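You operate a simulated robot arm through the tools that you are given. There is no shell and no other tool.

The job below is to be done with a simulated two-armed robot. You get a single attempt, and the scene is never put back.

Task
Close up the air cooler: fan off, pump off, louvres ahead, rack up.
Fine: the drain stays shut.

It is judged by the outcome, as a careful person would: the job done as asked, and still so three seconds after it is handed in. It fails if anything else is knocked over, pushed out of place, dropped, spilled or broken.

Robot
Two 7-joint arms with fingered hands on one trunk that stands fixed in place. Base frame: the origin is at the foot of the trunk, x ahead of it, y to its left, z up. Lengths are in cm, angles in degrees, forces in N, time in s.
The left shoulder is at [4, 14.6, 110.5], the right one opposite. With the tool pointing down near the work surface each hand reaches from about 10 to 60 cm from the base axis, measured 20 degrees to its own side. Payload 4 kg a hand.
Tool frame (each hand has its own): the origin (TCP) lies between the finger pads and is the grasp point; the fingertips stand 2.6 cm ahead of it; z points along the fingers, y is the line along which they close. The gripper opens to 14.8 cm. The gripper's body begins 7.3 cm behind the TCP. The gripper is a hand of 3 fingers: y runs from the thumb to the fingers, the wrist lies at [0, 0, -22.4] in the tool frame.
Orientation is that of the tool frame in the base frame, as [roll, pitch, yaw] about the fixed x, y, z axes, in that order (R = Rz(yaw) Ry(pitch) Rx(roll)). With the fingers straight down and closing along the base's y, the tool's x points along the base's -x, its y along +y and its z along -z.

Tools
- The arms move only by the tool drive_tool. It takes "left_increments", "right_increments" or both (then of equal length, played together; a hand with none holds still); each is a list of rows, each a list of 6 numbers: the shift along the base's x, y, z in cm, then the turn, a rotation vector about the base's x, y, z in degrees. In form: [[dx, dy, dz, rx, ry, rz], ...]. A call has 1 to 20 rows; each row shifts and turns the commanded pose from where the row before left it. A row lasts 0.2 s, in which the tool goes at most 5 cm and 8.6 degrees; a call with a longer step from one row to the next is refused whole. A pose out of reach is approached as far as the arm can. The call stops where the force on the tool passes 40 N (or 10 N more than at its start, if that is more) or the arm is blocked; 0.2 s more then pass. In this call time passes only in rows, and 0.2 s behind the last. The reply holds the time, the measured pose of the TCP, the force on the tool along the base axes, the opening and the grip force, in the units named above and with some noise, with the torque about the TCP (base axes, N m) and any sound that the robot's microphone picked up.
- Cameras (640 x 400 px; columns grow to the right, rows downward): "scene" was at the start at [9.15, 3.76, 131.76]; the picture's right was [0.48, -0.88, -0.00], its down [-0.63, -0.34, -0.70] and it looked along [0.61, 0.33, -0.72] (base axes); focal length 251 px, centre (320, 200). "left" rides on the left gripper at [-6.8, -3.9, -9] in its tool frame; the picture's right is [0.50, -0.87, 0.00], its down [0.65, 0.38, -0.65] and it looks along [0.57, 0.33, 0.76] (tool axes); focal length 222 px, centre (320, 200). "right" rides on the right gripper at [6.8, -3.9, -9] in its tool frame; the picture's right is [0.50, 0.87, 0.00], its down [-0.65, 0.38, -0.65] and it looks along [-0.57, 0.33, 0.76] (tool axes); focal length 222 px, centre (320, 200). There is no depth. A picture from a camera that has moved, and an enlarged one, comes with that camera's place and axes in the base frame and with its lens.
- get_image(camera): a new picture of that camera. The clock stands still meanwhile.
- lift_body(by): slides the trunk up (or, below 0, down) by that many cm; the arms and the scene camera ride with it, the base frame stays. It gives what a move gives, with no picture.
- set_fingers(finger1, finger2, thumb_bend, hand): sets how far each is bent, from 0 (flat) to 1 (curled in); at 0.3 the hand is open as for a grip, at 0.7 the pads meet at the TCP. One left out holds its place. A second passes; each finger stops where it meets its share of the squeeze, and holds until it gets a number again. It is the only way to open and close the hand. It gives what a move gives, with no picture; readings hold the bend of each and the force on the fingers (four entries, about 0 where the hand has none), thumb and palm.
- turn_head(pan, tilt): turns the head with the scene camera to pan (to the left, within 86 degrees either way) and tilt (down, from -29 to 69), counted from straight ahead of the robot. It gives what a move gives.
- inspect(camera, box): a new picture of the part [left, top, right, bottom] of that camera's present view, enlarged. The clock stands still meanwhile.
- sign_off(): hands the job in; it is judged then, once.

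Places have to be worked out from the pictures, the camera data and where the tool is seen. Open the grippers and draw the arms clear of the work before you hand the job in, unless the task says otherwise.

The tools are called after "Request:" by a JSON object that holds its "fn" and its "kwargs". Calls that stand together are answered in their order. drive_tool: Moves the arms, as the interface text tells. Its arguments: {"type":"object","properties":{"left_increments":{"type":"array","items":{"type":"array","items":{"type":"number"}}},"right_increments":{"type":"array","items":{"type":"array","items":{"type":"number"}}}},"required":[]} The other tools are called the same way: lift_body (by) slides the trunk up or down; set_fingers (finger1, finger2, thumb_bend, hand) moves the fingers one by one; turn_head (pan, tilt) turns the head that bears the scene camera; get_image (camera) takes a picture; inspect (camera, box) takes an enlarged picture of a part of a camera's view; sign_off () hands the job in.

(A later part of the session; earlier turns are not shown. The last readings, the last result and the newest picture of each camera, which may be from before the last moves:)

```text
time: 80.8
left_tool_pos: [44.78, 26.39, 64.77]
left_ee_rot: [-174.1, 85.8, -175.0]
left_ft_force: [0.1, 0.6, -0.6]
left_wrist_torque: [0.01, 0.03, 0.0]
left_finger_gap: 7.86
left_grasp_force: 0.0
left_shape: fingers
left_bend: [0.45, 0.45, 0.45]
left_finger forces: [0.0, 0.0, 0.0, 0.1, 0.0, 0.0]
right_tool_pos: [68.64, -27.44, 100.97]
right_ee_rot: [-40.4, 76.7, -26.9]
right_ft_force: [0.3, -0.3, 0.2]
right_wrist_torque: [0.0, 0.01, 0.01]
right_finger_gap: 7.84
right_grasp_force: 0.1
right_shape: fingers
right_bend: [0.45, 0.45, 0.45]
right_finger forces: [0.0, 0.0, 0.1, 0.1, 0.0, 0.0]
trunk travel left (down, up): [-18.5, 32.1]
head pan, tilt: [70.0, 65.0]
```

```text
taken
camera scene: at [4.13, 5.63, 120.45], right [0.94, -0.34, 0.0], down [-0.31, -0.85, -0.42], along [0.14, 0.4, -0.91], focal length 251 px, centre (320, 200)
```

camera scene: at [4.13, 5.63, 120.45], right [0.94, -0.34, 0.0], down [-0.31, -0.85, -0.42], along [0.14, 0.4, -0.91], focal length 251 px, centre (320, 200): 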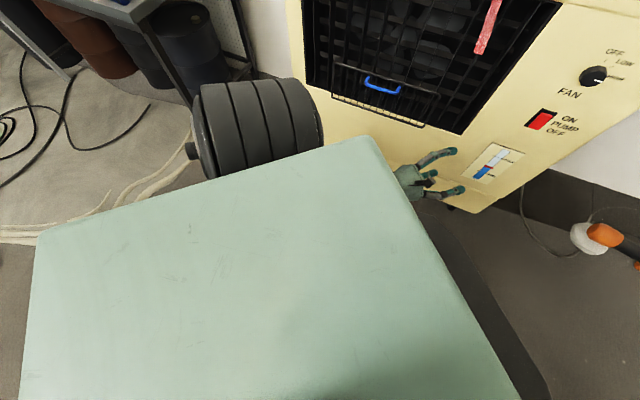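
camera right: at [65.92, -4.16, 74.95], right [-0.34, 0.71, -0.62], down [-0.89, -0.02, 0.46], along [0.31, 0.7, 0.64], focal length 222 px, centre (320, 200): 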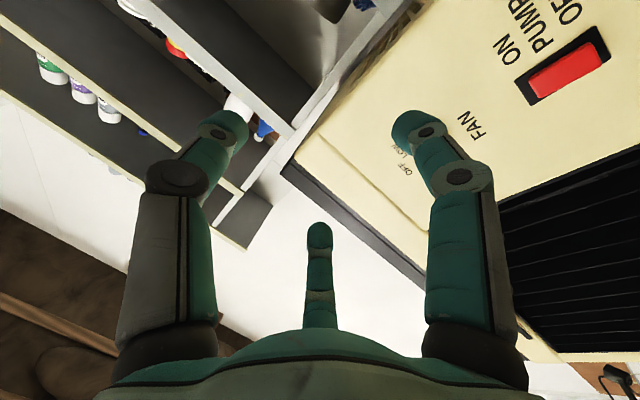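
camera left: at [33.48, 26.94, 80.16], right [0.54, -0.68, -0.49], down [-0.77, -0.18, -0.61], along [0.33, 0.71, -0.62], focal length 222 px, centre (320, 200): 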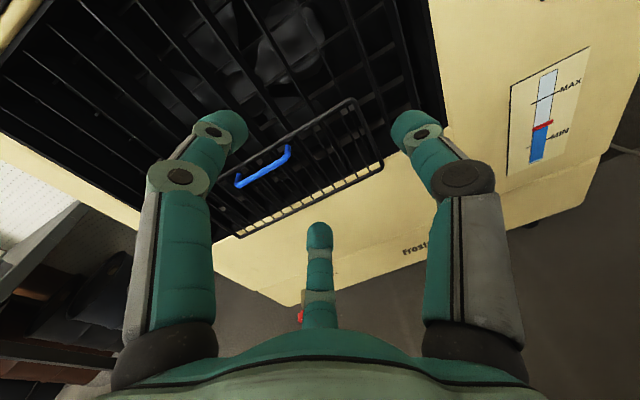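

The upper arm hangs under the shoulder, hidden. I probe: forward motion with the hand pitching down, to see whether that frees the arm.

Request:
{"fn": "turn_head", "kwargs": {"pan": 28.4, "tilt": 45.9}}

Request:
{"fn": "drive_tool", "kwargs": {"left_increments": [[1.5, 0, 0, 0, 7, 0], [1.5, 0, 0, 0, 7, 0], [1.5, 0, 0, 0, 7, 0], [1.5, 0, 0, 0, 7, 0]]}}

Request:
{"fn": "drive_tool", "kwargs": {"left_increments": [[0, 0, 2, 0, 0, 0], [0, 0, 2, 0, 0, 0], [1.5, 0, 1, 0, 0, 0], [1.5, 0, 1, 0, 0, 0]]}}

Request:
{"fn": "get_image", "kwargs": {"camera": "scene"}}

```text
time: 81.9
left_tool_pos: [44.89, 26.49, 64.76]
left_ee_rot: [-173.8, 85.8, -174.9]
left_ft_force: [0.5, -0.2, 0.5]
left_wrist_torque: [-0.01, -0.01, -0.02]
left_finger_gap: 7.88
left_grasp_force: 0.1
left_shape: fingers
left_bend: [0.45, 0.45, 0.45]
left_finger forces: [0.0, 0.1, 0.1, 0.0, 0.0, 0.0]
right_tool_pos: [68.56, -27.34, 100.95]
right_ee_rot: [-40.4, 76.8, -26.8]
right_ft_force: [0.0, 0.1, -0.3]
right_wrist_torque: [0.0, -0.01, -0.04]
right_finger_gap: 7.88
right_grasp_force: 0.1
right_shape: fingers
right_bend: [0.45, 0.45, 0.45]
right_finger forces: [0.0, 0.0, 0.0, 0.0, 0.0, 0.0]
trunk travel left (down, up): [-18.5, 32.1]
head pan, tilt: [28.4, 45.9]
```

```text
time: 82.9
left_tool_pos: [38.47, 24.44, 64.42]
left_ee_rot: [-178.5, 57.8, -179.4]
left_ft_force: [-0.7, 0.2, 0.7]
left_wrist_torque: [-0.03, -0.02, -0.03]
left_finger_gap: 7.88
left_grasp_force: 0.1
left_shape: fingers
left_bend: [0.45, 0.45, 0.45]
left_finger forces: [0.0, 0.0, 0.0, 0.0, 0.0, 0.1]
left hand out of reach, approached as far as the arm can: row 1, 2, 3, 4
right_tool_pos: [68.62, -27.42, 101.02]
right_ee_rot: [-40.3, 76.7, -26.6]
right_ft_force: [0.1, -0.2, -0.4]
right_wrist_torque: [0.01, -0.03, 0.04]
right_finger_gap: 7.91
right_grasp_force: 0.1
right_shape: fingers
right_bend: [0.45, 0.45, 0.45]
right_finger forces: [0.0, 0.0, 0.0, 0.0, 0.0, 0.0]
trunk travel left (down, up): [-18.5, 32.1]
head pan, tilt: [28.4, 45.9]
```

```text
time: 83.9
left_tool_pos: [38.66, 24.66, 64.46]
left_ee_rot: [-178.4, 57.9, -179.4]
left_ft_force: [-0.1, -0.5, -0.3]
left_wrist_torque: [-0.01, -0.01, 0.04]
left_finger_gap: 7.87
left_grasp_force: 0.0
left_shape: fingers
left_bend: [0.45, 0.45, 0.45]
left_finger forces: [0.0, 0.0, 0.0, 0.0, 0.0, 0.1]
left hand out of reach, approached as far as the arm can: row 1, 2, 3, 4
right_tool_pos: [68.66, -27.37, 100.97]
right_ee_rot: [-40.4, 76.8, -26.7]
right_ft_force: [-0.1, 0.3, -0.2]
right_wrist_torque: [0.03, -0.01, 0.01]
right_finger_gap: 7.89
right_grasp_force: 0.0
right_shape: fingers
right_bend: [0.45, 0.45, 0.45]
right_finger forces: [0.0, 0.1, 0.0, 0.1, 0.1, 0.1]
trunk travel left (down, up): [-18.5, 32.1]
head pan, tilt: [28.4, 45.9]
```

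```text
taken
camera scene: at [9.13, 3.76, 122.83], right [0.48, -0.88, 0.0], down [-0.63, -0.34, -0.7], along [0.61, 0.33, -0.72], focal length 251 px, centre (320, 200)
```

scene: 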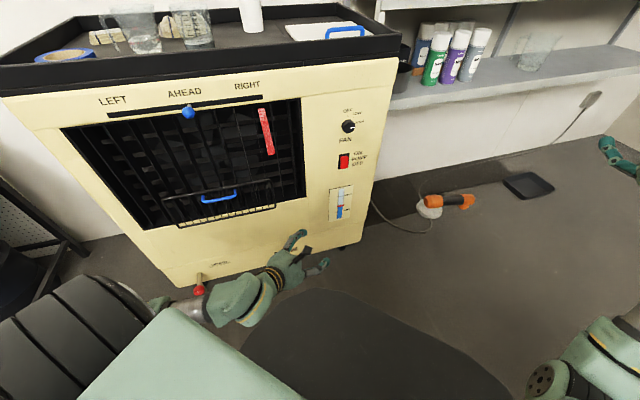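

Pitching down makes it worse. I'll instead retrace: level the hand, go back left, then rise relative to the shoulder, as the right arm did before it extended well.

Request:
{"fn": "drive_tool", "kwargs": {"left_increments": [[0, 1.5, 0, 0, -7, 0], [0, 2.5, 0.5, 0, -7, 0], [0, 3, 1.5, 0, -7, 0], [0, 3, 2, 0, -7, 0], [0, 3, 2, 0, 0, 0], [-0.3, 3, 2, 0, 0, 0], [-0.3, 3, 2, 0, 0, 0], [-0.3, 2.5, 2, 0, 0, 0]]}}

Request:
{"fn": "drive_tool", "kwargs": {"left_increments": [[0, 0.5, 2.5, 0, 0, 0], [0, 0.5, 2.5, 0, 0, 0], [0, 0.5, 2.5, 0, 0, 0], [0, 0.5, 2.5, 0, 0, 0], [0, 0, 2.5, 0, 0, 0], [0, 0, 2.5, 0, 0, 0], [0, 0, 2.5, 0, 0, 0], [0, 0, 2.5, 0, 0, 0]]}}

Request:
{"fn": "get_image", "kwargs": {"camera": "scene"}}

```text
time: 85.7
left_tool_pos: [37.8, 46.25, 76.66]
left_ee_rot: [-173.4, 85.7, -174.2]
left_ft_force: [-0.3, 0.1, -0.5]
left_wrist_torque: [0.01, 0.01, -0.01]
left_finger_gap: 7.85
left_grasp_force: 0.1
left_shape: fingers
left_bend: [0.45, 0.45, 0.45]
left_finger forces: [0.0, 0.0, 0.0, 0.0, 0.1, 0.0]
right_tool_pos: [68.59, -27.49, 101.01]
right_ee_rot: [-40.3, 76.7, -26.7]
right_ft_force: [0.2, -0.1, 0.1]
right_wrist_torque: [0.02, -0.02, 0.02]
right_finger_gap: 7.89
right_grasp_force: 0.0
right_shape: fingers
right_bend: [0.45, 0.45, 0.45]
right_finger forces: [0.1, 0.1, 0.0, 0.0, 0.1, 0.0]
trunk travel left (down, up): [-18.5, 32.1]
head pan, tilt: [28.4, 45.9]
```

```text
time: 87.5
left_tool_pos: [37.9, 47.98, 96.63]
left_ee_rot: [-174.1, 85.7, -175.2]
left_ft_force: [0.4, -0.5, 0.2]
left_wrist_torque: [-0.02, 0.0, 0.01]
left_finger_gap: 7.88
left_grasp_force: 0.0
left_shape: fingers
left_bend: [0.45, 0.45, 0.45]
left_finger forces: [0.0, 0.0, 0.0, 0.1, 0.0, 0.0]
right_tool_pos: [68.73, -27.51, 100.99]
right_ee_rot: [-40.4, 76.7, -26.7]
right_ft_force: [-0.2, -0.6, -0.3]
right_wrist_torque: [0.01, -0.01, -0.01]
right_finger_gap: 7.87
right_grasp_force: 0.1
right_shape: fingers
right_bend: [0.45, 0.45, 0.45]
right_finger forces: [0.1, 0.0, 0.0, 0.1, 0.0, 0.0]
trunk travel left (down, up): [-18.5, 32.1]
head pan, tilt: [28.4, 45.9]
```

```text
taken
camera scene: at [9.16, 3.65, 122.83], right [0.48, -0.88, 0.0], down [-0.63, -0.34, -0.7], along [0.61, 0.33, -0.72], focal length 251 px, centre (320, 200)
```

scene: 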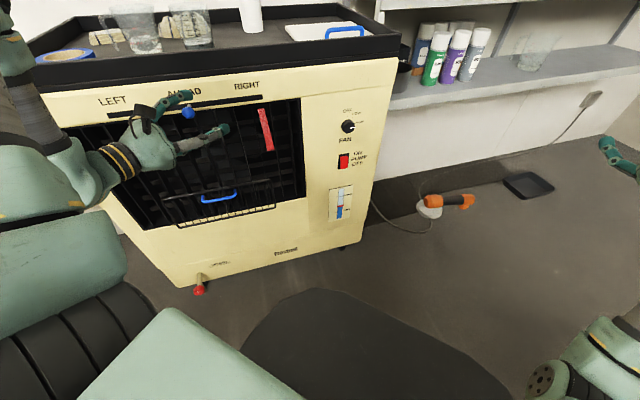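

That worked without complaint; the elbow is up at the left again. Now I sweep the level hand along an arc around the shoulder toward the front, above the streamer.

Request:
{"fn": "drive_tool", "kwargs": {"left_increments": [[0, 0, 2.5, 0, 0, 0], [0, 0, 2.5, 0, 0, 0], [0, 0, 2.0, 0, 0, 0], [2.5, -1.3, 0, 0, 0, 0], [2.5, -1.3, 0, 0, 0, 0], [2.5, -1.3, 0, 0, 0, 0]]}}

Request:
{"fn": "drive_tool", "kwargs": {"left_increments": [[2.3, -2.2, 0, 0, 0, 0], [2.3, -2.2, 0, 0, 0, 0], [2.3, -2.2, 0, 0, 0, 0], [1.7, -2.7, 0, 0, 0, 0], [1.7, -2.7, 0, 0, 0, 0], [1.7, -2.7, 0, 0, 0, 0]]}}

Request:
{"fn": "get_image", "kwargs": {"camera": "scene"}}

```text
time: 88.9
left_tool_pos: [45.38, 44.1, 103.52]
left_ee_rot: [-174.2, 85.7, -175.2]
left_ft_force: [-0.4, 0.6, 0.6]
left_wrist_torque: [0.0, -0.02, 0.02]
left_finger_gap: 7.89
left_grasp_force: 0.2
left_shape: fingers
left_bend: [0.45, 0.45, 0.45]
left_finger forces: [0.0, 0.1, 0.1, 0.0, 0.1, 0.0]
right_tool_pos: [68.84, -27.56, 100.72]
right_ee_rot: [-40.3, 76.8, -26.8]
right_ft_force: [-0.3, -0.1, -0.7]
right_wrist_torque: [0.0, 0.01, 0.02]
right_finger_gap: 7.9
right_grasp_force: 0.0
right_shape: fingers
right_bend: [0.45, 0.45, 0.45]
right_finger forces: [0.0, 0.0, 0.0, 0.0, 0.0, 0.1]
trunk travel left (down, up): [-18.5, 32.1]
head pan, tilt: [28.4, 45.9]
```

```text
time: 90.5
left_tool_pos: [56.86, 31.61, 100.31]
left_ee_rot: [-170.0, 82.5, -168.6]
left_ft_force: [0.4, 0.0, -0.3]
left_wrist_torque: [-0.01, -0.01, 0.01]
left_finger_gap: 7.86
left_grasp_force: 0.0
left_shape: fingers
left_bend: [0.45, 0.45, 0.45]
left_finger forces: [0.0, 0.0, 0.0, 0.0, 0.0, 0.0]
right_tool_pos: [68.65, -27.42, 100.98]
right_ee_rot: [-40.4, 76.8, -26.9]
right_ft_force: [0.3, -0.4, 1.0]
right_wrist_torque: [-0.02, -0.01, 0.0]
right_finger_gap: 7.87
right_grasp_force: 0.0
right_shape: fingers
right_bend: [0.45, 0.45, 0.45]
right_finger forces: [0.0, 0.0, 0.0, 0.1, 0.0, 0.0]
trunk travel left (down, up): [-18.5, 32.1]
head pan, tilt: [28.4, 45.9]
stopped in row 6 (left hand): the arm was blocked; the commanded pose is now the measured one
```

```text
taken
camera scene: at [9.12, 3.78, 122.83], right [0.48, -0.88, 0.0], down [-0.63, -0.34, -0.7], along [0.61, 0.33, -0.72], focal length 251 px, centre (320, 200)
```

scene: 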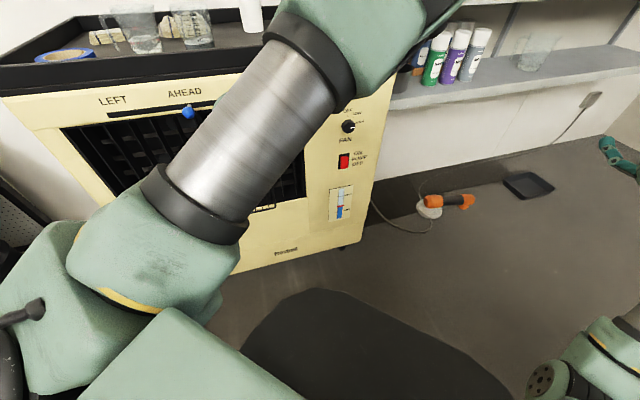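

The elbow has now swung forward and up (about [42,13,116]), clear of everything; the stop seems from that swing. I continue with smaller steps forward-right.

Request:
{"fn": "drive_tool", "kwargs": {"left_increments": [[1.2, -1.5, 0, 0, 0, 0], [1.5, -1.5, 0, 0, 0, 0], [1.5, -1.5, 0, 0, 0, 0], [1.5, -1.5, 0, 0, 0, 0], [1.5, -1.5, -0.5, 0, 0, 0]]}}

Request:
{"fn": "get_image", "kwargs": {"camera": "scene"}}

Request:
{"fn": "get_image", "kwargs": {"camera": "left"}}

```text
time: 91.7
left_tool_pos: [64.33, 28.25, 98.45]
left_ee_rot: [-167.1, 81.0, -164.2]
left_ft_force: [-0.7, -0.2, 1.2]
left_wrist_torque: [0.01, 0.01, 0.02]
left_finger_gap: 7.85
left_grasp_force: 0.0
left_shape: fingers
left_bend: [0.45, 0.45, 0.45]
left_finger forces: [0.0, 0.0, 0.1, 0.0, 0.0, 0.1]
left hand out of reach, approached as far as the arm can: row 4, 5
right_tool_pos: [68.71, -27.45, 100.93]
right_ee_rot: [-40.4, 76.7, -26.8]
right_ft_force: [-0.4, 0.9, 0.1]
right_wrist_torque: [-0.02, 0.03, -0.01]
right_finger_gap: 7.86
right_grasp_force: 0.0
right_shape: fingers
right_bend: [0.45, 0.45, 0.45]
right_finger forces: [0.0, 0.1, 0.1, 0.0, 0.0, 0.0]
trunk travel left (down, up): [-18.5, 32.1]
head pan, tilt: [28.4, 45.9]
```

```text
taken
camera scene: at [9.17, 3.73, 122.83], right [0.48, -0.88, 0.0], down [-0.63, -0.34, -0.7], along [0.61, 0.33, -0.72], focal length 251 px, centre (320, 200)
```

scene: 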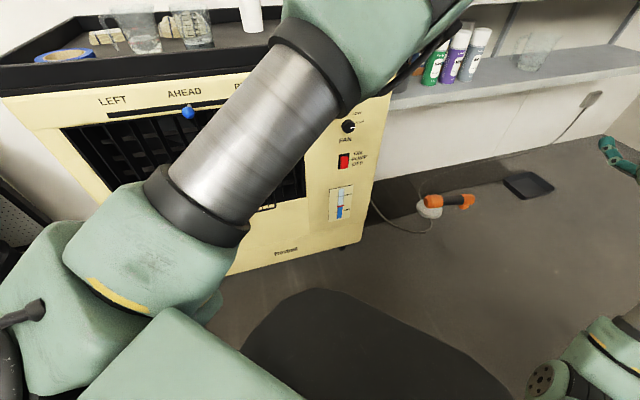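

```text
taken
camera left: at [56.83, 24.21, 106.69], right [-0.03, -0.89, -0.46], down [-0.76, 0.32, -0.56], along [0.64, 0.34, -0.69], focal length 222 px, centre (320, 200)
```

left: 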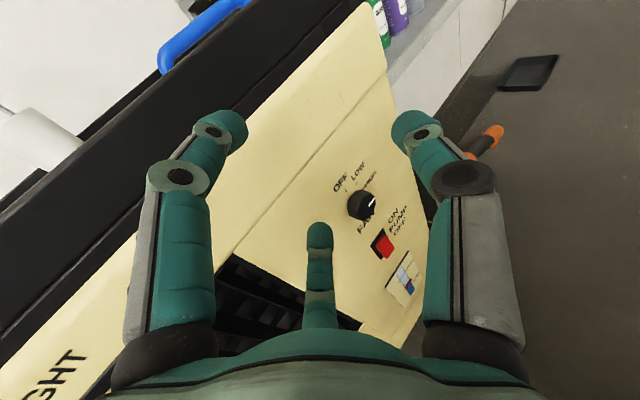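

Now the left hand is just above the panel area with the knob in view. I lower it toward knob height while yawing toward the face normal, staying ~10 cm off the face.

Request:
{"fn": "drive_tool", "kwargs": {"left_increments": [[0.3, -0.8, -2, 0, 0, 4], [0.3, -0.8, -2, 0, 0, 5], [0.5, -0.8, -2, 0, 0, 5], [0.5, -0.8, -2, 0, 0, 5]]}}

Request:
{"fn": "get_image", "kwargs": {"camera": "left"}}

Request:
{"fn": "get_image", "kwargs": {"camera": "scene"}}

```text
time: 92.7
left_tool_pos: [65.35, 31.36, 94.93]
left_ee_rot: [-168.9, 81.8, -155.3]
left_ft_force: [1.2, 0.3, -0.2]
left_wrist_torque: [0.02, -0.02, 0.02]
left_finger_gap: 7.85
left_grasp_force: 0.0
left_shape: fingers
left_bend: [0.45, 0.45, 0.45]
left_finger forces: [0.0, 0.0, 0.0, 0.1, 0.0, 0.0]
left hand out of reach, approached as far as the arm can: row 1, 2, 3, 4
right_tool_pos: [68.74, -27.36, 100.98]
right_ee_rot: [-40.4, 76.7, -26.8]
right_ft_force: [0.1, -0.6, -0.1]
right_wrist_torque: [0.06, 0.01, 0.02]
right_finger_gap: 7.89
right_grasp_force: 0.1
right_shape: fingers
right_bend: [0.45, 0.45, 0.45]
right_finger forces: [0.0, 0.0, 0.0, 0.0, 0.0, 0.0]
trunk travel left (down, up): [-18.5, 32.1]
head pan, tilt: [28.4, 45.9]
```

```text
taken
camera left: at [58.62, 25.85, 102.96], right [0.14, -0.87, -0.47], down [-0.8, 0.18, -0.57], along [0.58, 0.46, -0.68], focal length 222 px, centre (320, 200)
```

left: 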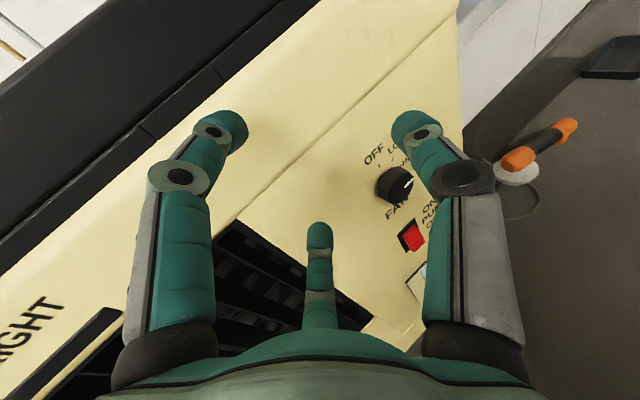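

```text
taken
camera scene: at [9.17, 3.75, 122.83], right [0.48, -0.88, 0.0], down [-0.63, -0.34, -0.7], along [0.61, 0.33, -0.72], focal length 251 px, centre (320, 200)
```

scene: 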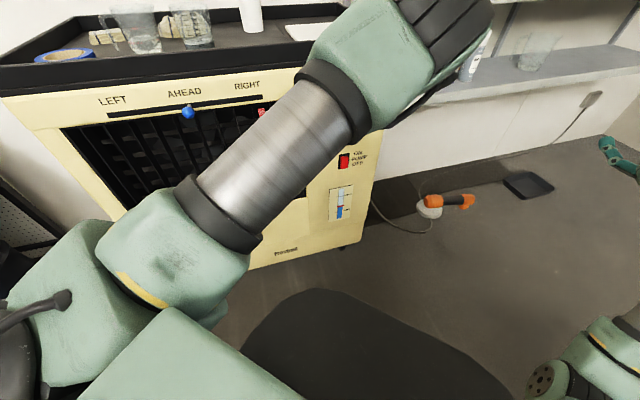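

It stalls when yawing further. I try going down and right without turning (hand yaw ≈14°), which may be enough to work the knob obliquely.

Request:
{"fn": "drive_tool", "kwargs": {"left_increments": [[0, -0.5, -2, 0, 0, 0], [0, -0.5, -2, 0, 0, 0], [0, -0.5, -2, 0, 0, 0], [0, -0.5, -2, 0, 0, 0]]}}

Request:
{"fn": "get_image", "kwargs": {"camera": "left"}}

Request:
{"fn": "get_image", "kwargs": {"camera": "scene"}}

```text
time: 93.7
left_tool_pos: [63.64, 32.0, 88.33]
left_ee_rot: [-170.1, 81.7, -157.3]
left_ft_force: [0.8, 0.5, -0.6]
left_wrist_torque: [-0.02, 0.01, 0.01]
left_finger_gap: 7.88
left_grasp_force: 0.1
left_shape: fingers
left_bend: [0.45, 0.45, 0.45]
left_finger forces: [0.0, 0.0, 0.0, 0.1, 0.0, 0.1]
left hand out of reach, approached as far as the arm can: row 1, 2, 3, 4
right_tool_pos: [68.71, -27.39, 100.9]
right_ee_rot: [-40.4, 76.7, -26.7]
right_ft_force: [-0.7, -0.4, 0.2]
right_wrist_torque: [0.0, -0.02, 0.04]
right_finger_gap: 7.84
right_grasp_force: 0.1
right_shape: fingers
right_bend: [0.45, 0.45, 0.45]
right_finger forces: [0.1, 0.0, 0.1, 0.0, 0.0, 0.1]
trunk travel left (down, up): [-18.5, 32.1]
head pan, tilt: [28.4, 45.9]
```

```text
taken
camera left: at [56.73, 26.67, 96.44], right [0.13, -0.87, -0.47], down [-0.8, 0.19, -0.57], along [0.58, 0.45, -0.68], focal length 222 px, centre (320, 200)
```

left: 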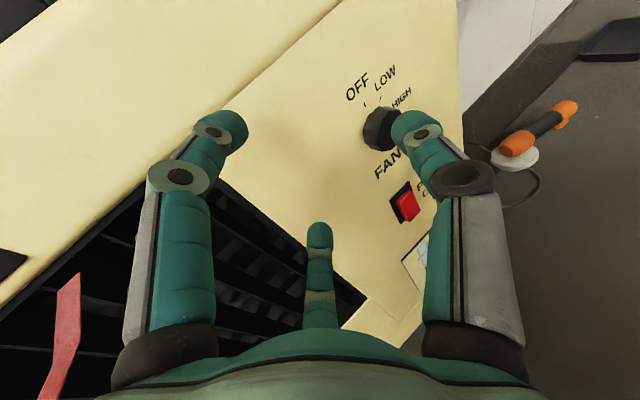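

```text
taken
camera scene: at [9.17, 3.76, 122.82], right [0.48, -0.88, 0.0], down [-0.63, -0.34, -0.7], along [0.61, 0.33, -0.72], focal length 251 px, centre (320, 200)
```

scene: 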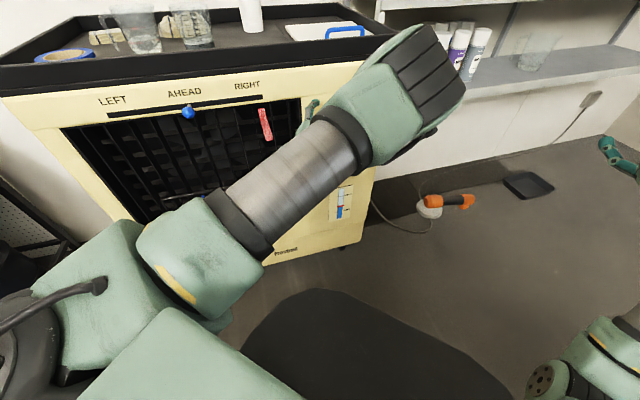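

I'll mirror the moves that gave the right arm its good elbow-low posture. First back to the earlier waypoint near [45,44,103], and the right arm a bit further away.

Request:
{"fn": "drive_tool", "kwargs": {"left_increments": [[-0.8, -0.8, 2, 0, 0, 0], [-1, -0.5, 2, 0, 0, 0], [-1.5, 0, 2.5, 0, 0, 0], [-2, 0, 2.5, 0, 0, 0], [-2, 0.5, 2.5, 0, 0, -2], [-2, 1.5, 1.5, 0, 0, -2], [-2.2, 2, 1, 0, 0, -2], [-2.2, 2.2, 0.5, 0, 0, -2], [-2.2, 2.2, 0, 0, 0, -2], [-2.2, 2.2, 0, 0, 0, -2]], "right_increments": [[-1, -1.5, 0, 0, 0, 0], [-1, -1.5, 0, 0, 0, 0], [-1, -1.5, 0, 0, 0, 0], [-1, -1.5, 0, 0, 0, 0], [-1, -1.5, 0, 0, 0, 0], [-1, -1.5, 0, 0, 0, 0], [-1, -1.5, 0, 0, 0, 0], [-1, -1.5, 0, 0, 0, 0], [-1, -1.5, 0, 0, 0, 0], [-1, -1.5, 0, 0, 0, 0]]}}

Request:
{"fn": "get_image", "kwargs": {"camera": "scene"}}

```text
time: 95.9
left_tool_pos: [45.22, 42.34, 102.88]
left_ee_rot: [-169.8, 82.1, -168.5]
left_ft_force: [0.2, 0.0, -0.1]
left_wrist_torque: [0.02, 0.03, 0.01]
left_finger_gap: 7.86
left_grasp_force: 0.1
left_shape: fingers
left_bend: [0.45, 0.45, 0.45]
left_finger forces: [0.0, 0.0, 0.0, 0.0, 0.0, 0.0]
left hand out of reach, approached as far as the arm can: row 2, 4
right_tool_pos: [58.55, -42.37, 101.06]
right_ee_rot: [-40.7, 76.6, -27.0]
right_ft_force: [-0.8, 0.7, 0.1]
right_wrist_torque: [0.0, 0.05, 0.0]
right_finger_gap: 7.85
right_grasp_force: 0.1
right_shape: fingers
right_bend: [0.45, 0.45, 0.45]
right_finger forces: [0.0, 0.0, 0.0, 0.1, 0.0, 0.1]
trunk travel left (down, up): [-18.5, 32.1]
head pan, tilt: [28.4, 45.9]
```

```text
taken
camera scene: at [9.03, 3.86, 122.83], right [0.48, -0.88, 0.0], down [-0.63, -0.34, -0.7], along [0.61, 0.33, -0.72], focal length 251 px, centre (320, 200)
```

scene: 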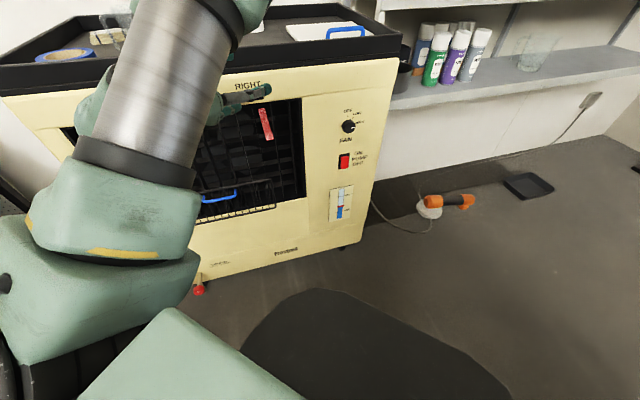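

Now the mirrored sweep: hand going right across the front while yawing inward and sinking slightly, well above the streamer.

Request:
{"fn": "drive_tool", "kwargs": {"left_increments": [[0.8, -3.5, 0, 0, 0, -4.5], [0.8, -3.8, 0, 0, 0, -4.5], [0.8, -3.8, -0.5, 0, 0, -4.5], [0.8, -3.8, -0.8, 0, 0, -4.5], [0.8, -3.8, -1.2, 0, 0, -4.5], [0.8, -3.8, -1.5, 0, 0, -4.5], [0.8, -3.8, -1.5, 0, 0, -4.5], [0.8, -3.8, -1.5, 0, 0, -4.5]]}}

Request:
{"fn": "get_image", "kwargs": {"camera": "scene"}}

```text
time: 97.7
left_tool_pos: [51.95, 14.7, 95.41]
left_ee_rot: [-163.1, 81.8, 163.2]
left_ft_force: [0.0, 0.0, -0.2]
left_wrist_torque: [0.01, 0.0, -0.01]
left_finger_gap: 7.88
left_grasp_force: 0.0
left_shape: fingers
left_bend: [0.45, 0.45, 0.45]
left_finger forces: [0.0, 0.1, 0.1, 0.0, 0.1, 0.0]
left hand out of reach, approached as far as the arm can: row 3, 5, 8
right_tool_pos: [58.76, -42.41, 100.85]
right_ee_rot: [-40.5, 76.7, -26.8]
right_ft_force: [0.5, 0.9, -0.3]
right_wrist_torque: [-0.02, 0.0, -0.02]
right_finger_gap: 7.85
right_grasp_force: 0.0
right_shape: fingers
right_bend: [0.45, 0.45, 0.45]
right_finger forces: [0.0, 0.1, 0.0, 0.1, 0.0, 0.0]
trunk travel left (down, up): [-18.5, 32.1]
head pan, tilt: [28.4, 45.9]
```

```text
taken
camera scene: at [9.18, 3.74, 122.82], right [0.48, -0.88, 0.0], down [-0.63, -0.34, -0.7], along [0.61, 0.33, -0.72], focal length 251 px, centre (320, 200)
```

scene: 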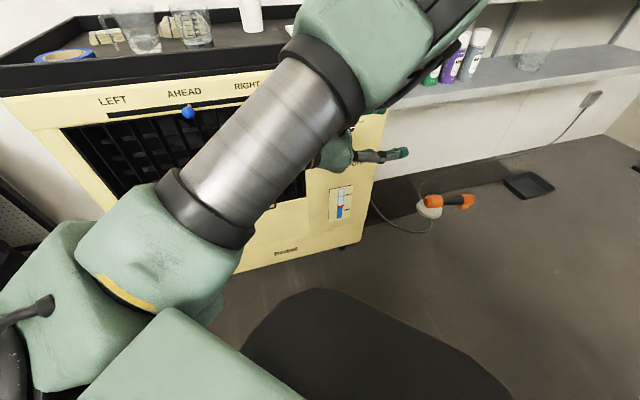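

Continuing the mirrored sequence: forward, right and downward.

Request:
{"fn": "drive_tool", "kwargs": {"left_increments": [[1.5, -2.5, -1.2, -1, -1, -0.5], [1.5, -2.5, -1.2, -1, -1, -0.5], [1.5, -2.5, -1.2, -1, -1, -0.5], [1.5, -2.5, -1.2, -1, -1, -0.5], [1.5, -2.5, -1.2, -1, -1, -0.5], [1.5, -2.5, -1.2, -1, -1, -0.5]]}}

Request:
{"fn": "get_image", "kwargs": {"camera": "scene"}}

```text
time: 99.1
left_tool_pos: [62.74, 10.73, 87.93]
left_ee_rot: [-81.3, 87.2, -119.3]
left_ft_force: [1.0, -0.5, 0.7]
left_wrist_torque: [-0.01, -0.02, 0.01]
left_finger_gap: 7.86
left_grasp_force: 0.0
left_shape: fingers
left_bend: [0.45, 0.45, 0.45]
left_finger forces: [0.0, 0.0, 0.0, 0.0, 0.0, 0.0]
left hand out of reach, approached as far as the arm can: row 1, 2, 3, 4, 5, 6
right_tool_pos: [58.73, -42.37, 100.85]
right_ee_rot: [-40.4, 76.8, -26.8]
right_ft_force: [0.1, 0.3, 0.5]
right_wrist_torque: [0.0, 0.0, -0.01]
right_finger_gap: 7.86
right_grasp_force: 0.1
right_shape: fingers
right_bend: [0.45, 0.45, 0.45]
right_finger forces: [0.0, 0.0, 0.1, 0.1, 0.0, 0.1]
trunk travel left (down, up): [-18.5, 32.1]
head pan, tilt: [28.4, 45.9]
```

```text
taken
camera scene: at [9.21, 3.74, 122.82], right [0.48, -0.88, 0.0], down [-0.63, -0.34, -0.7], along [0.61, 0.33, -0.72], focal length 251 px, centre (320, 200)
```

scene: 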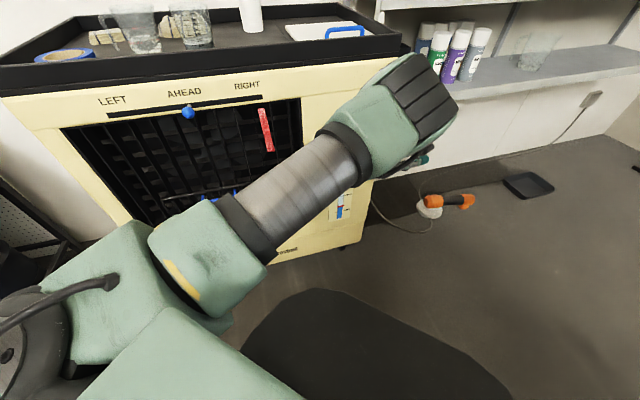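

Hand is at [62.7,10.7,88], yaw −38°, elbow front-up at about [44,6,108]. The wrist can swing round that elbow, so I extend forward-right at this heading.

Request:
{"fn": "drive_tool", "kwargs": {"left_increments": [[2, -1.5, -0.7, 0, 0, 0], [2, -1.5, -0.7, 0, 0, 0], [2, -1.5, -0.7, 0, 0, 0], [2, -1.5, -0.7, 0, 0, 0]]}}

Request:
{"fn": "get_image", "kwargs": {"camera": "scene"}}

```text
time: 100.1
left_tool_pos: [71.35, 6.15, 84.98]
left_ee_rot: [-81.5, 87.2, -119.3]
left_ft_force: [-0.6, 0.4, 0.2]
left_wrist_torque: [-0.05, -0.01, 0.02]
left_finger_gap: 7.84
left_grasp_force: 0.1
left_shape: fingers
left_bend: [0.45, 0.45, 0.45]
left_finger forces: [0.1, 0.1, 0.0, 0.0, 0.0, 0.1]
left hand out of reach, approached as far as the arm can: row 1, 2
right_tool_pos: [58.59, -42.44, 101.05]
right_ee_rot: [-40.4, 76.8, -26.8]
right_ft_force: [0.6, -0.6, 0.2]
right_wrist_torque: [0.02, 0.02, 0.01]
right_finger_gap: 7.87
right_grasp_force: 0.0
right_shape: fingers
right_bend: [0.45, 0.45, 0.45]
right_finger forces: [0.0, 0.0, 0.0, 0.0, 0.1, 0.1]
trunk travel left (down, up): [-18.5, 32.1]
head pan, tilt: [28.4, 45.9]
```

```text
taken
camera scene: at [9.18, 3.72, 122.82], right [0.48, -0.88, 0.0], down [-0.63, -0.34, -0.7], along [0.61, 0.33, -0.72], focal length 251 px, centre (320, 200)
```

scene: 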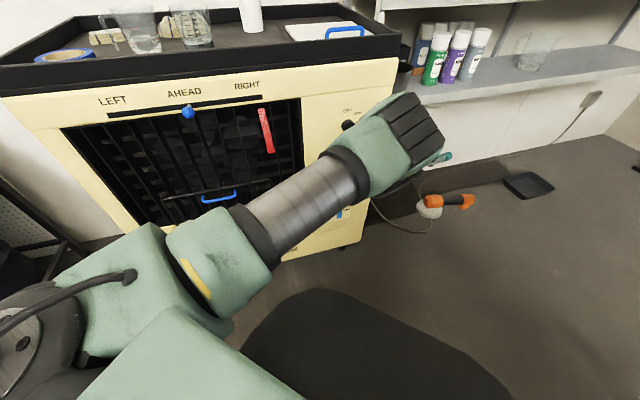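

It is freeing up (the last steps were fully reached). A bit more to the right.

Request:
{"fn": "drive_tool", "kwargs": {"left_increments": [[0.4, -1.8, -0.3, 0, 0, 0], [0.4, -1.8, -0.3, 0, 0, 0], [0.4, -1.8, -0.3, 0, 0, 0], [0.4, -1.8, -0.3, 0, 0, 0]]}}

Request:
{"fn": "get_image", "kwargs": {"camera": "scene"}}

```text
time: 101.1
left_tool_pos: [75.44, 1.6, 82.93]
left_ee_rot: [-81.2, 87.3, -119.0]
left_ft_force: [-0.5, -0.7, -0.3]
left_wrist_torque: [0.02, -0.01, -0.02]
left_finger_gap: 7.86
left_grasp_force: 0.1
left_shape: fingers
left_bend: [0.45, 0.45, 0.45]
left_finger forces: [0.0, 0.0, 0.0, 0.0, 0.0, 0.0]
left hand out of reach, approached as far as the arm can: row 1, 2, 3, 4
right_tool_pos: [58.64, -42.47, 100.89]
right_ee_rot: [-40.5, 76.7, -26.8]
right_ft_force: [-0.8, 0.3, -0.2]
right_wrist_torque: [0.03, 0.01, 0.02]
right_finger_gap: 7.86
right_grasp_force: 0.1
right_shape: fingers
right_bend: [0.45, 0.45, 0.45]
right_finger forces: [0.0, 0.0, 0.0, 0.0, 0.1, 0.0]
trunk travel left (down, up): [-18.5, 32.1]
head pan, tilt: [28.4, 45.9]
```

```text
taken
camera scene: at [9.16, 3.73, 122.83], right [0.48, -0.88, 0.0], down [-0.63, -0.34, -0.7], along [0.61, 0.33, -0.72], focal length 251 px, centre (320, 200)
```

scene: 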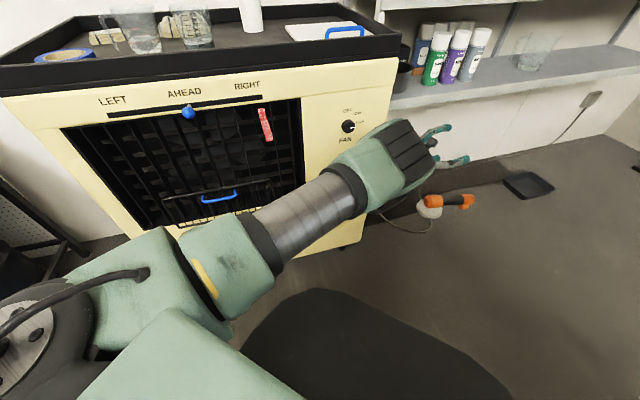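

The wrist is now where it needs to be ([58,15,83]). I swing the hand about the wrist toward the panel, drawing back slightly; first half.

Request:
{"fn": "drive_tool", "kwargs": {"left_increments": [[1.37, 1.97, 0, 0, 0, 7.6], [1.01, 2.12, 0, 0, 0, 7.5], [0.67, 2.32, 0, 0, 0, 7.6], [0.29, 2.38, 0, 0, 0, 7.5], [-0.09, 2.47, 0, 0, 0, 7.6], [-0.48, 2.44, 0, 0, 0, 7.5]]}}

Request:
{"fn": "get_image", "kwargs": {"camera": "left"}}

Request:
{"fn": "get_image", "kwargs": {"camera": "scene"}}

```text
time: 102.5
left_tool_pos: [74.64, 18.16, 85.87]
left_ee_rot: [-100.0, 87.3, -106.7]
left_ft_force: [0.4, -0.1, 0.3]
left_wrist_torque: [-0.03, -0.01, 0.02]
left_finger_gap: 7.88
left_grasp_force: 0.1
left_shape: fingers
left_bend: [0.45, 0.45, 0.45]
left_finger forces: [0.0, 0.0, 0.0, 0.1, 0.0, 0.0]
left hand out of reach, approached as far as the arm can: row 1, 2, 3, 4, 5, 6
right_tool_pos: [58.67, -42.32, 100.96]
right_ee_rot: [-40.3, 76.7, -26.9]
right_ft_force: [-0.3, 0.6, 0.1]
right_wrist_torque: [-0.01, 0.01, 0.02]
right_finger_gap: 7.89
right_grasp_force: 0.0
right_shape: fingers
right_bend: [0.45, 0.45, 0.45]
right_finger forces: [0.0, 0.0, 0.0, 0.0, 0.0, 0.0]
trunk travel left (down, up): [-18.5, 32.1]
head pan, tilt: [28.4, 45.9]
```

```text
taken
camera left: at [65.53, 15.73, 92.83], right [-0.11, -0.88, -0.46], down [-0.61, 0.42, -0.67], along [0.78, 0.21, -0.59], focal length 222 px, centre (320, 200)
```

left: 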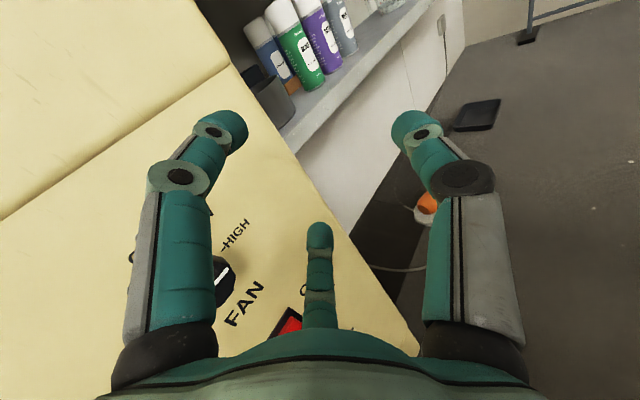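

```text
taken
camera scene: at [9.12, 3.75, 122.83], right [0.48, -0.88, 0.0], down [-0.63, -0.34, -0.7], along [0.61, 0.33, -0.72], focal length 251 px, centre (320, 200)
```

scene: 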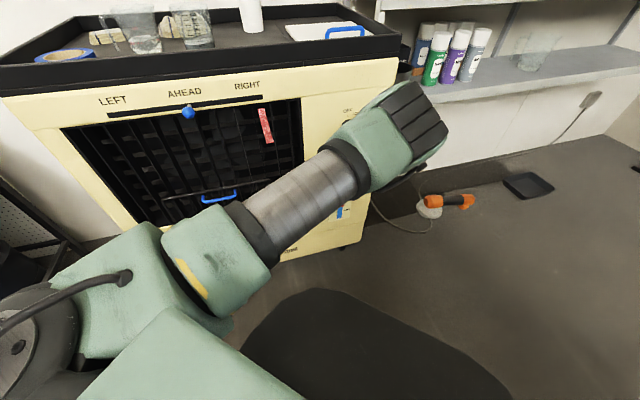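

The yaw is being limited, probably by a roll joint at its end. I test rolling the hand about its own axis, which doesn't matter for the knob or switch, then yawing on.

Request:
{"fn": "drive_tool", "kwargs": {"left_increments": [[0, 0, 0, 7.9, -0.9, 0], [0, 0, 0, 7.9, -0.9, 0], [0, 0, 0, 7.9, -0.9, 0], [0, 0, 0, 7.9, -0.9, 0], [0, 0, 0, 7.9, -0.9, 0]]}}

Request:
{"fn": "drive_tool", "kwargs": {"left_increments": [[0.3, 0.2, 0, 0, 0, 6], [0.3, 0.2, 0, 0, 0, 6], [0, 0.2, 0, 0, 0, 6], [-0.3, 0.2, 0, 0, 0, 6]]}}

```text
time: 103.7
left_tool_pos: [74.72, 18.32, 85.8]
left_ee_rot: [91.2, 52.8, 84.1]
left_ft_force: [0.4, -0.3, 1.2]
left_wrist_torque: [0.0, 0.0, 0.02]
left_finger_gap: 7.89
left_grasp_force: 0.0
left_shape: fingers
left_bend: [0.45, 0.45, 0.45]
left_finger forces: [0.0, 0.1, 0.0, 0.0, 0.1, 0.1]
right_tool_pos: [58.63, -42.34, 100.93]
right_ee_rot: [-40.4, 76.7, -26.7]
right_ft_force: [-0.2, -0.3, 0.2]
right_wrist_torque: [-0.03, -0.02, 0.0]
right_finger_gap: 7.88
right_grasp_force: 0.0
right_shape: fingers
right_bend: [0.45, 0.45, 0.45]
right_finger forces: [0.0, 0.0, 0.0, 0.1, 0.1, 0.1]
trunk travel left (down, up): [-18.5, 32.1]
head pan, tilt: [28.4, 45.9]
```

```text
time: 104.7
left_tool_pos: [73.58, 20.03, 86.45]
left_ee_rot: [91.5, 52.9, 86.7]
left_ft_force: [0.2, 0.5, 0.2]
left_wrist_torque: [0.01, 0.01, -0.01]
left_finger_gap: 7.88
left_grasp_force: 0.1
left_shape: fingers
left_bend: [0.45, 0.45, 0.45]
left_finger forces: [0.1, 0.1, 0.1, 0.0, 0.0, 0.1]
left hand out of reach, approached as far as the arm can: row 1, 2, 3, 4
right_tool_pos: [58.47, -42.47, 100.91]
right_ee_rot: [-40.3, 76.6, -26.8]
right_ft_force: [-0.9, 0.1, -0.2]
right_wrist_torque: [0.0, 0.03, -0.03]
right_finger_gap: 7.88
right_grasp_force: 0.1
right_shape: fingers
right_bend: [0.45, 0.45, 0.45]
right_finger forces: [0.0, 0.1, 0.1, 0.1, 0.1, 0.0]
trunk travel left (down, up): [-18.5, 32.1]
head pan, tilt: [28.4, 45.9]
```

Roll is free but yaw isn't, so a forearm joint seems at its end. I unbend the wrist by pointing the hand along the forearm (down-forward, ~47°), staying 10 cm off the face, to be able to re-roll it there.

Request:
{"fn": "drive_tool", "kwargs": {"left_increments": [[-0.04, 1.57, -2.47, 0.64, 6.3, 4.0], [-0.4, 1.57, -2.43, 0.64, 6.3, 4.0], [-0.77, 1.56, -2.35, 0.64, 6.3, 4.0], [-1.12, 1.52, -2.23, 0.64, 6.3, 4.0], [-1.47, 1.46, -2.0, 0.64, 6.3, 4.0], [-1.8, 1.35, -1.9, 0.64, 6.3, 4.0]]}}

Request:
{"fn": "get_image", "kwargs": {"camera": "scene"}}

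Request:
{"fn": "get_image", "kwargs": {"camera": "left"}}

```text
time: 106.1
left_tool_pos: [67.4, 30.55, 75.68]
left_ee_rot: [133.8, 36.1, 138.7]
left_ft_force: [0.1, -0.2, 0.2]
left_wrist_torque: [-0.01, -0.02, 0.04]
left_finger_gap: 7.84
left_grasp_force: 0.1
left_shape: fingers
left_bend: [0.45, 0.45, 0.45]
left_finger forces: [0.0, 0.0, 0.1, 0.0, 0.0, 0.0]
left hand out of reach, approached as far as the arm can: row 1, 2, 3
right_tool_pos: [58.74, -42.41, 100.95]
right_ee_rot: [-40.5, 76.7, -27.0]
right_ft_force: [0.1, 0.5, 0.4]
right_wrist_torque: [-0.02, 0.01, -0.01]
right_finger_gap: 7.88
right_grasp_force: 0.1
right_shape: fingers
right_bend: [0.45, 0.45, 0.45]
right_finger forces: [0.0, 0.0, 0.1, 0.1, 0.1, 0.0]
trunk travel left (down, up): [-18.5, 32.1]
head pan, tilt: [28.4, 45.9]
```

```text
taken
camera scene: at [9.18, 3.78, 122.82], right [0.48, -0.88, 0.0], down [-0.63, -0.34, -0.7], along [0.61, 0.33, -0.72], focal length 251 px, centre (320, 200)
```

scene: 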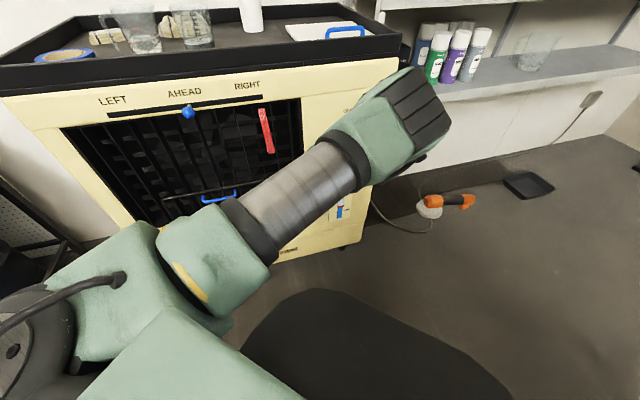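

```text
taken
camera left: at [64.15, 21.41, 82.52], right [-0.42, -0.43, -0.8], down [-0.86, 0.47, 0.2], along [0.29, 0.77, -0.57], focal length 222 px, centre (320, 200)
```

left: 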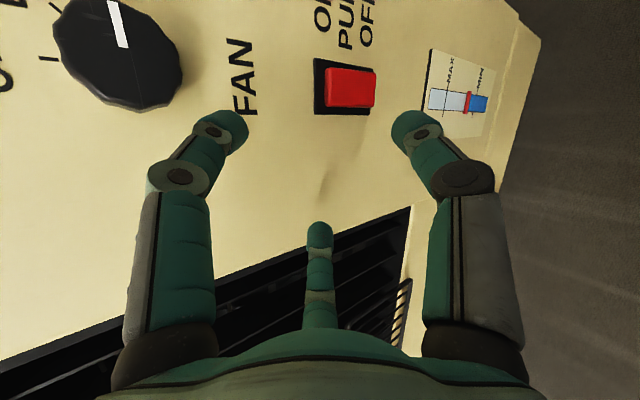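

Freed up: the hand is at [67.4,30.6,75.7], pitched 34° down, and both knob and rocker are close in view. I now turn the yaw toward the face normal from this pitch while sliding right.

Request:
{"fn": "drive_tool", "kwargs": {"left_increments": [[0.3, -1.1, 0, 0, 0, 5], [0.3, -1.1, 0, 0, 0, 5], [0.3, -1.1, 0, 0, 0, 5], [0.3, -1.1, 0, 0, 0, 5], [0.3, -1.1, 0, 0, 0, 5]]}}

Request:
{"fn": "get_image", "kwargs": {"camera": "left"}}

```text
time: 106.9
left_tool_pos: [71.32, 32.59, 77.56]
left_ee_rot: [134.2, 36.1, 151.0]
left_ft_force: [-22.4, -23.8, 9.0]
left_wrist_torque: [-0.01, 0.42, 0.66]
left_finger_gap: 4.74
left_grasp_force: 16.6
left_shape: fingers
left_bend: [0.8, 0.42, 0.45]
left_finger forces: [15.7, 17.6, 0.0, 0.0, 0.0, 0.0]
left hand out of reach, approached as far as the arm can: row 1, 2, 3
right_tool_pos: [58.35, -42.68, 101.14]
right_ee_rot: [-39.4, 76.7, -25.8]
right_ft_force: [-0.1, 0.8, 0.2]
right_wrist_torque: [-0.03, 0.0, 0.0]
right_finger_gap: 7.88
right_grasp_force: 0.0
right_shape: fingers
right_bend: [0.45, 0.45, 0.45]
right_finger forces: [0.1, 0.1, 0.0, 0.0, 0.0, 0.0]
trunk travel left (down, up): [-18.5, 32.1]
head pan, tilt: [28.4, 45.9]
stopped in row 3 (left hand): the force on the tool passed its limit at 42 N (the readings are from after the stop); the commanded pose is now the measured one
```

```text
taken
camera left: at [70.09, 22.91, 84.44], right [-0.33, -0.51, -0.8], down [-0.94, 0.28, 0.2], along [0.12, 0.81, -0.57], focal length 222 px, centre (320, 200)
```

left: 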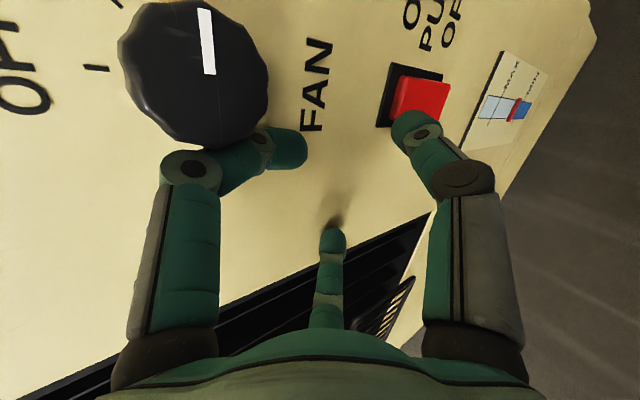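

The hand lurched in and two fingers touched the panel (about 33 N). I back straight off at once.

Request:
{"fn": "drive_tool", "kwargs": {"left_increments": [[-1.5, -1.5, 0, 0, 0, 0], [-1.5, -1.5, 0, 0, 0, 0]]}}

Request:
{"fn": "get_image", "kwargs": {"camera": "left"}}

Request:
{"fn": "get_image", "kwargs": {"camera": "scene"}}

```text
time: 107.5
left_tool_pos: [71.38, 32.81, 77.7]
left_ee_rot: [134.0, 36.1, 151.0]
left_ft_force: [-19.8, -25.2, 5.7]
left_wrist_torque: [-0.12, 0.44, 0.55]
left_finger_gap: 4.61
left_grasp_force: 16.2
left_shape: fingers
left_bend: [0.81, 0.43, 0.45]
left_finger forces: [14.7, 17.1, 0.0, 0.1, 0.0, 0.0]
left hand out of reach, approached as far as the arm can: row 1, 2
right_tool_pos: [58.39, -42.64, 100.98]
right_ee_rot: [-39.5, 76.8, -25.9]
right_ft_force: [-0.1, 0.7, 0.1]
right_wrist_torque: [-0.02, -0.01, -0.04]
right_finger_gap: 7.83
right_grasp_force: 0.1
right_shape: fingers
right_bend: [0.45, 0.45, 0.45]
right_finger forces: [0.1, 0.1, 0.0, 0.0, 0.0, 0.0]
trunk travel left (down, up): [-18.5, 32.1]
head pan, tilt: [28.4, 45.9]
```

```text
taken
camera left: at [70.16, 23.13, 84.38], right [-0.32, -0.51, -0.8], down [-0.94, 0.28, 0.2], along [0.12, 0.81, -0.57], focal length 222 px, centre (320, 200)
```

left: 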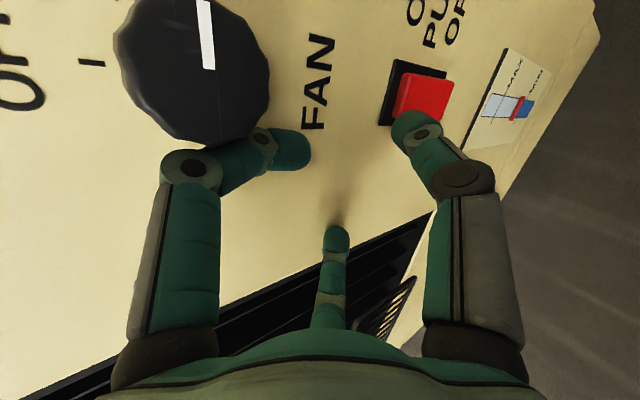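

```text
taken
camera scene: at [8.83, 3.39, 122.86], right [0.48, -0.88, 0.0], down [-0.63, -0.34, -0.7], along [0.61, 0.33, -0.72], focal length 251 px, centre (320, 200)
```

scene: 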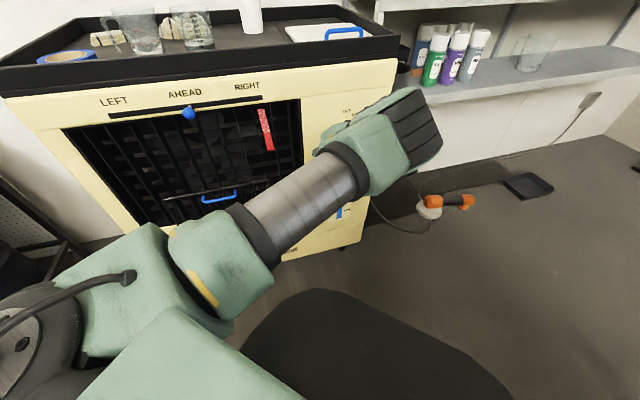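

Straight back is refused by the joint limit, so I reverse the last motion exactly, including its yaw.

Request:
{"fn": "drive_tool", "kwargs": {"left_increments": [[-1.3, -0.7, -0.6, 0, 0, -4], [-1.3, -0.7, -0.6, 0, 0, -4], [-1.3, -0.7, -0.6, 0, 0, -4]]}}

Request:
{"fn": "get_image", "kwargs": {"camera": "left"}}

```text
time: 108.3
left_tool_pos: [67.69, 31.26, 75.68]
left_ee_rot: [134.2, 36.0, 139.4]
left_ft_force: [1.0, -0.2, 0.5]
left_wrist_torque: [-0.02, -0.03, -0.01]
left_finger_gap: 7.81
left_grasp_force: 0.0
left_shape: fingers
left_bend: [0.45, 0.45, 0.45]
left_finger forces: [0.0, 0.1, 0.1, 0.0, 0.0, 0.0]
right_tool_pos: [58.68, -42.37, 100.9]
right_ee_rot: [-40.6, 76.6, -27.1]
right_ft_force: [0.2, -1.0, 1.0]
right_wrist_torque: [-0.01, -0.03, -0.04]
right_finger_gap: 7.83
right_grasp_force: 0.0
right_shape: fingers
right_bend: [0.45, 0.45, 0.45]
right_finger forces: [0.1, 0.1, 0.0, 0.0, 0.0, 0.0]
trunk travel left (down, up): [-18.5, 32.1]
head pan, tilt: [28.4, 45.9]
```

```text
taken
camera left: at [64.46, 22.04, 82.46], right [-0.42, -0.43, -0.8], down [-0.86, 0.47, 0.2], along [0.28, 0.77, -0.57], focal length 222 px, centre (320, 200)
```

left: 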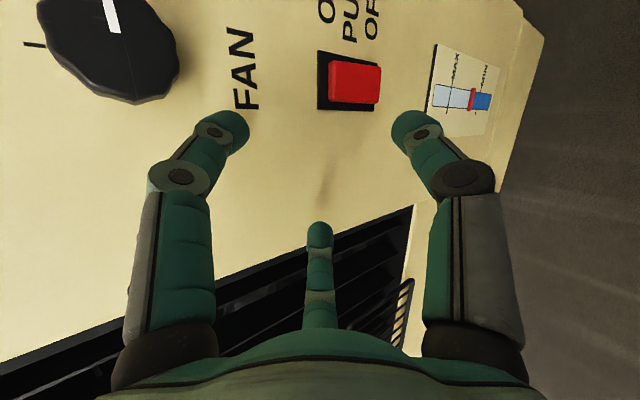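

Clear again, no force. The trunk can do the vertical move: I close the fingers to a blunt tip and lower the trunk 7.3 cm so the tip comes level with the rocker's lower half.

Request:
{"fn": "set_fingers", "kwargs": {"hand": "left", "finger1": 0.68, "finger2": 0.68, "thumb_bend": 0.68}}

Request:
{"fn": "lift_body", "kwargs": {"by": -7.3}}

Request:
{"fn": "get_image", "kwargs": {"camera": "left"}}

Request:
{"fn": "get_image", "kwargs": {"camera": "scene"}}

```text
time: 109.3
left_tool_pos: [67.72, 31.03, 75.46]
left_ee_rot: [134.3, 36.0, 139.4]
left_ft_force: [0.4, -0.6, 0.3]
left_wrist_torque: [-0.01, -0.03, -0.02]
left_finger_gap: 0.54
left_grasp_force: 0.0
left_shape: fingers
left_bend: [0.68, 0.68, 0.68]
left_finger forces: [0.1, 0.0, 0.0, 0.0, 0.0, 0.0]
right_tool_pos: [58.71, -42.42, 100.81]
right_ee_rot: [-40.3, 76.8, -27.0]
right_ft_force: [-0.2, 0.2, -0.8]
right_wrist_torque: [-0.03, 0.01, -0.02]
right_finger_gap: 7.87
right_grasp_force: 0.0
right_shape: fingers
right_bend: [0.45, 0.45, 0.45]
right_finger forces: [0.1, 0.0, 0.1, 0.0, 0.0, 0.1]
trunk travel left (down, up): [-18.5, 32.1]
head pan, tilt: [28.4, 45.9]
```

```text
time: 110.4
left_tool_pos: [67.73, 31.18, 68.19]
left_ee_rot: [134.3, 36.0, 139.4]
left_ft_force: [0.6, -0.2, 0.0]
left_wrist_torque: [-0.01, -0.02, 0.02]
left_finger_gap: 0.51
left_grasp_force: 0.0
left_shape: fingers
left_bend: [0.68, 0.68, 0.68]
left_finger forces: [0.1, 0.1, 0.1, 0.0, 0.0, 0.0]
right_tool_pos: [58.69, -42.27, 93.58]
right_ee_rot: [-40.4, 76.8, -26.9]
right_ft_force: [-0.1, 0.5, 1.3]
right_wrist_torque: [0.01, 0.02, 0.01]
right_finger_gap: 7.86
right_grasp_force: 0.0
right_shape: fingers
right_bend: [0.45, 0.45, 0.45]
right_finger forces: [0.0, 0.0, 0.0, 0.0, 0.0, 0.1]
trunk travel left (down, up): [-11.2, 39.4]
head pan, tilt: [28.4, 45.9]
```

```text
taken
camera left: at [64.47, 21.95, 75.01], right [-0.42, -0.43, -0.8], down [-0.86, 0.47, 0.2], along [0.28, 0.77, -0.57], focal length 222 px, centre (320, 200)
```

left: 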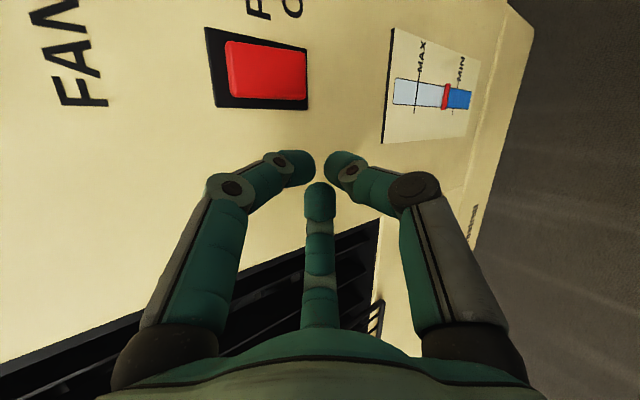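

```text
taken
camera scene: at [9.12, 3.75, 115.44], right [0.48, -0.88, 0.0], down [-0.63, -0.34, -0.7], along [0.61, 0.33, -0.72], focal length 251 px, centre (320, 200)
```

scene: 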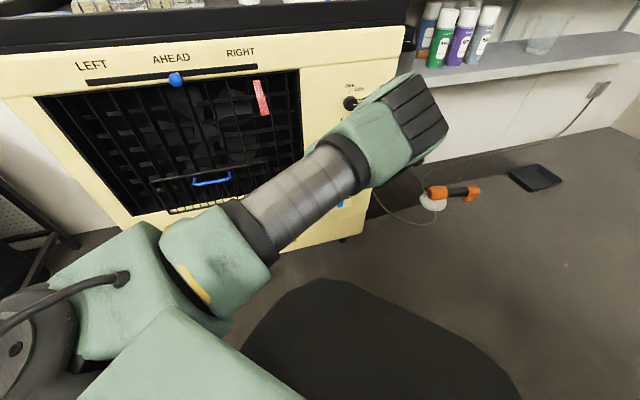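

The tip is at rocker-bottom height, about 6 cm left of it and 4 cm short of the face. I move right in small monitored steps.

Request:
{"fn": "drive_tool", "kwargs": {"left_increments": [[0.8, -0.7, 0, 0, 0, 0], [0.8, -0.7, 0, 0, 0, 0]]}}

```text
time: 111.0
left_tool_pos: [69.25, 29.84, 68.11]
left_ee_rot: [134.3, 35.9, 139.4]
left_ft_force: [0.7, 0.2, 0.7]
left_wrist_torque: [0.0, 0.01, -0.02]
left_finger_gap: 0.53
left_grasp_force: 0.2
left_shape: fingers
left_bend: [0.68, 0.68, 0.68]
left_finger forces: [0.1, 0.0, 0.0, 0.0, 0.0, 0.0]
right_tool_pos: [58.56, -42.31, 93.51]
right_ee_rot: [-40.5, 76.7, -26.8]
right_ft_force: [0.7, 1.0, -0.2]
right_wrist_torque: [0.01, 0.0, 0.02]
right_finger_gap: 7.87
right_grasp_force: 0.0
right_shape: fingers
right_bend: [0.45, 0.45, 0.45]
right_finger forces: [0.1, 0.0, 0.1, 0.1, 0.0, 0.0]
trunk travel left (down, up): [-11.2, 39.4]
head pan, tilt: [28.4, 45.9]
```

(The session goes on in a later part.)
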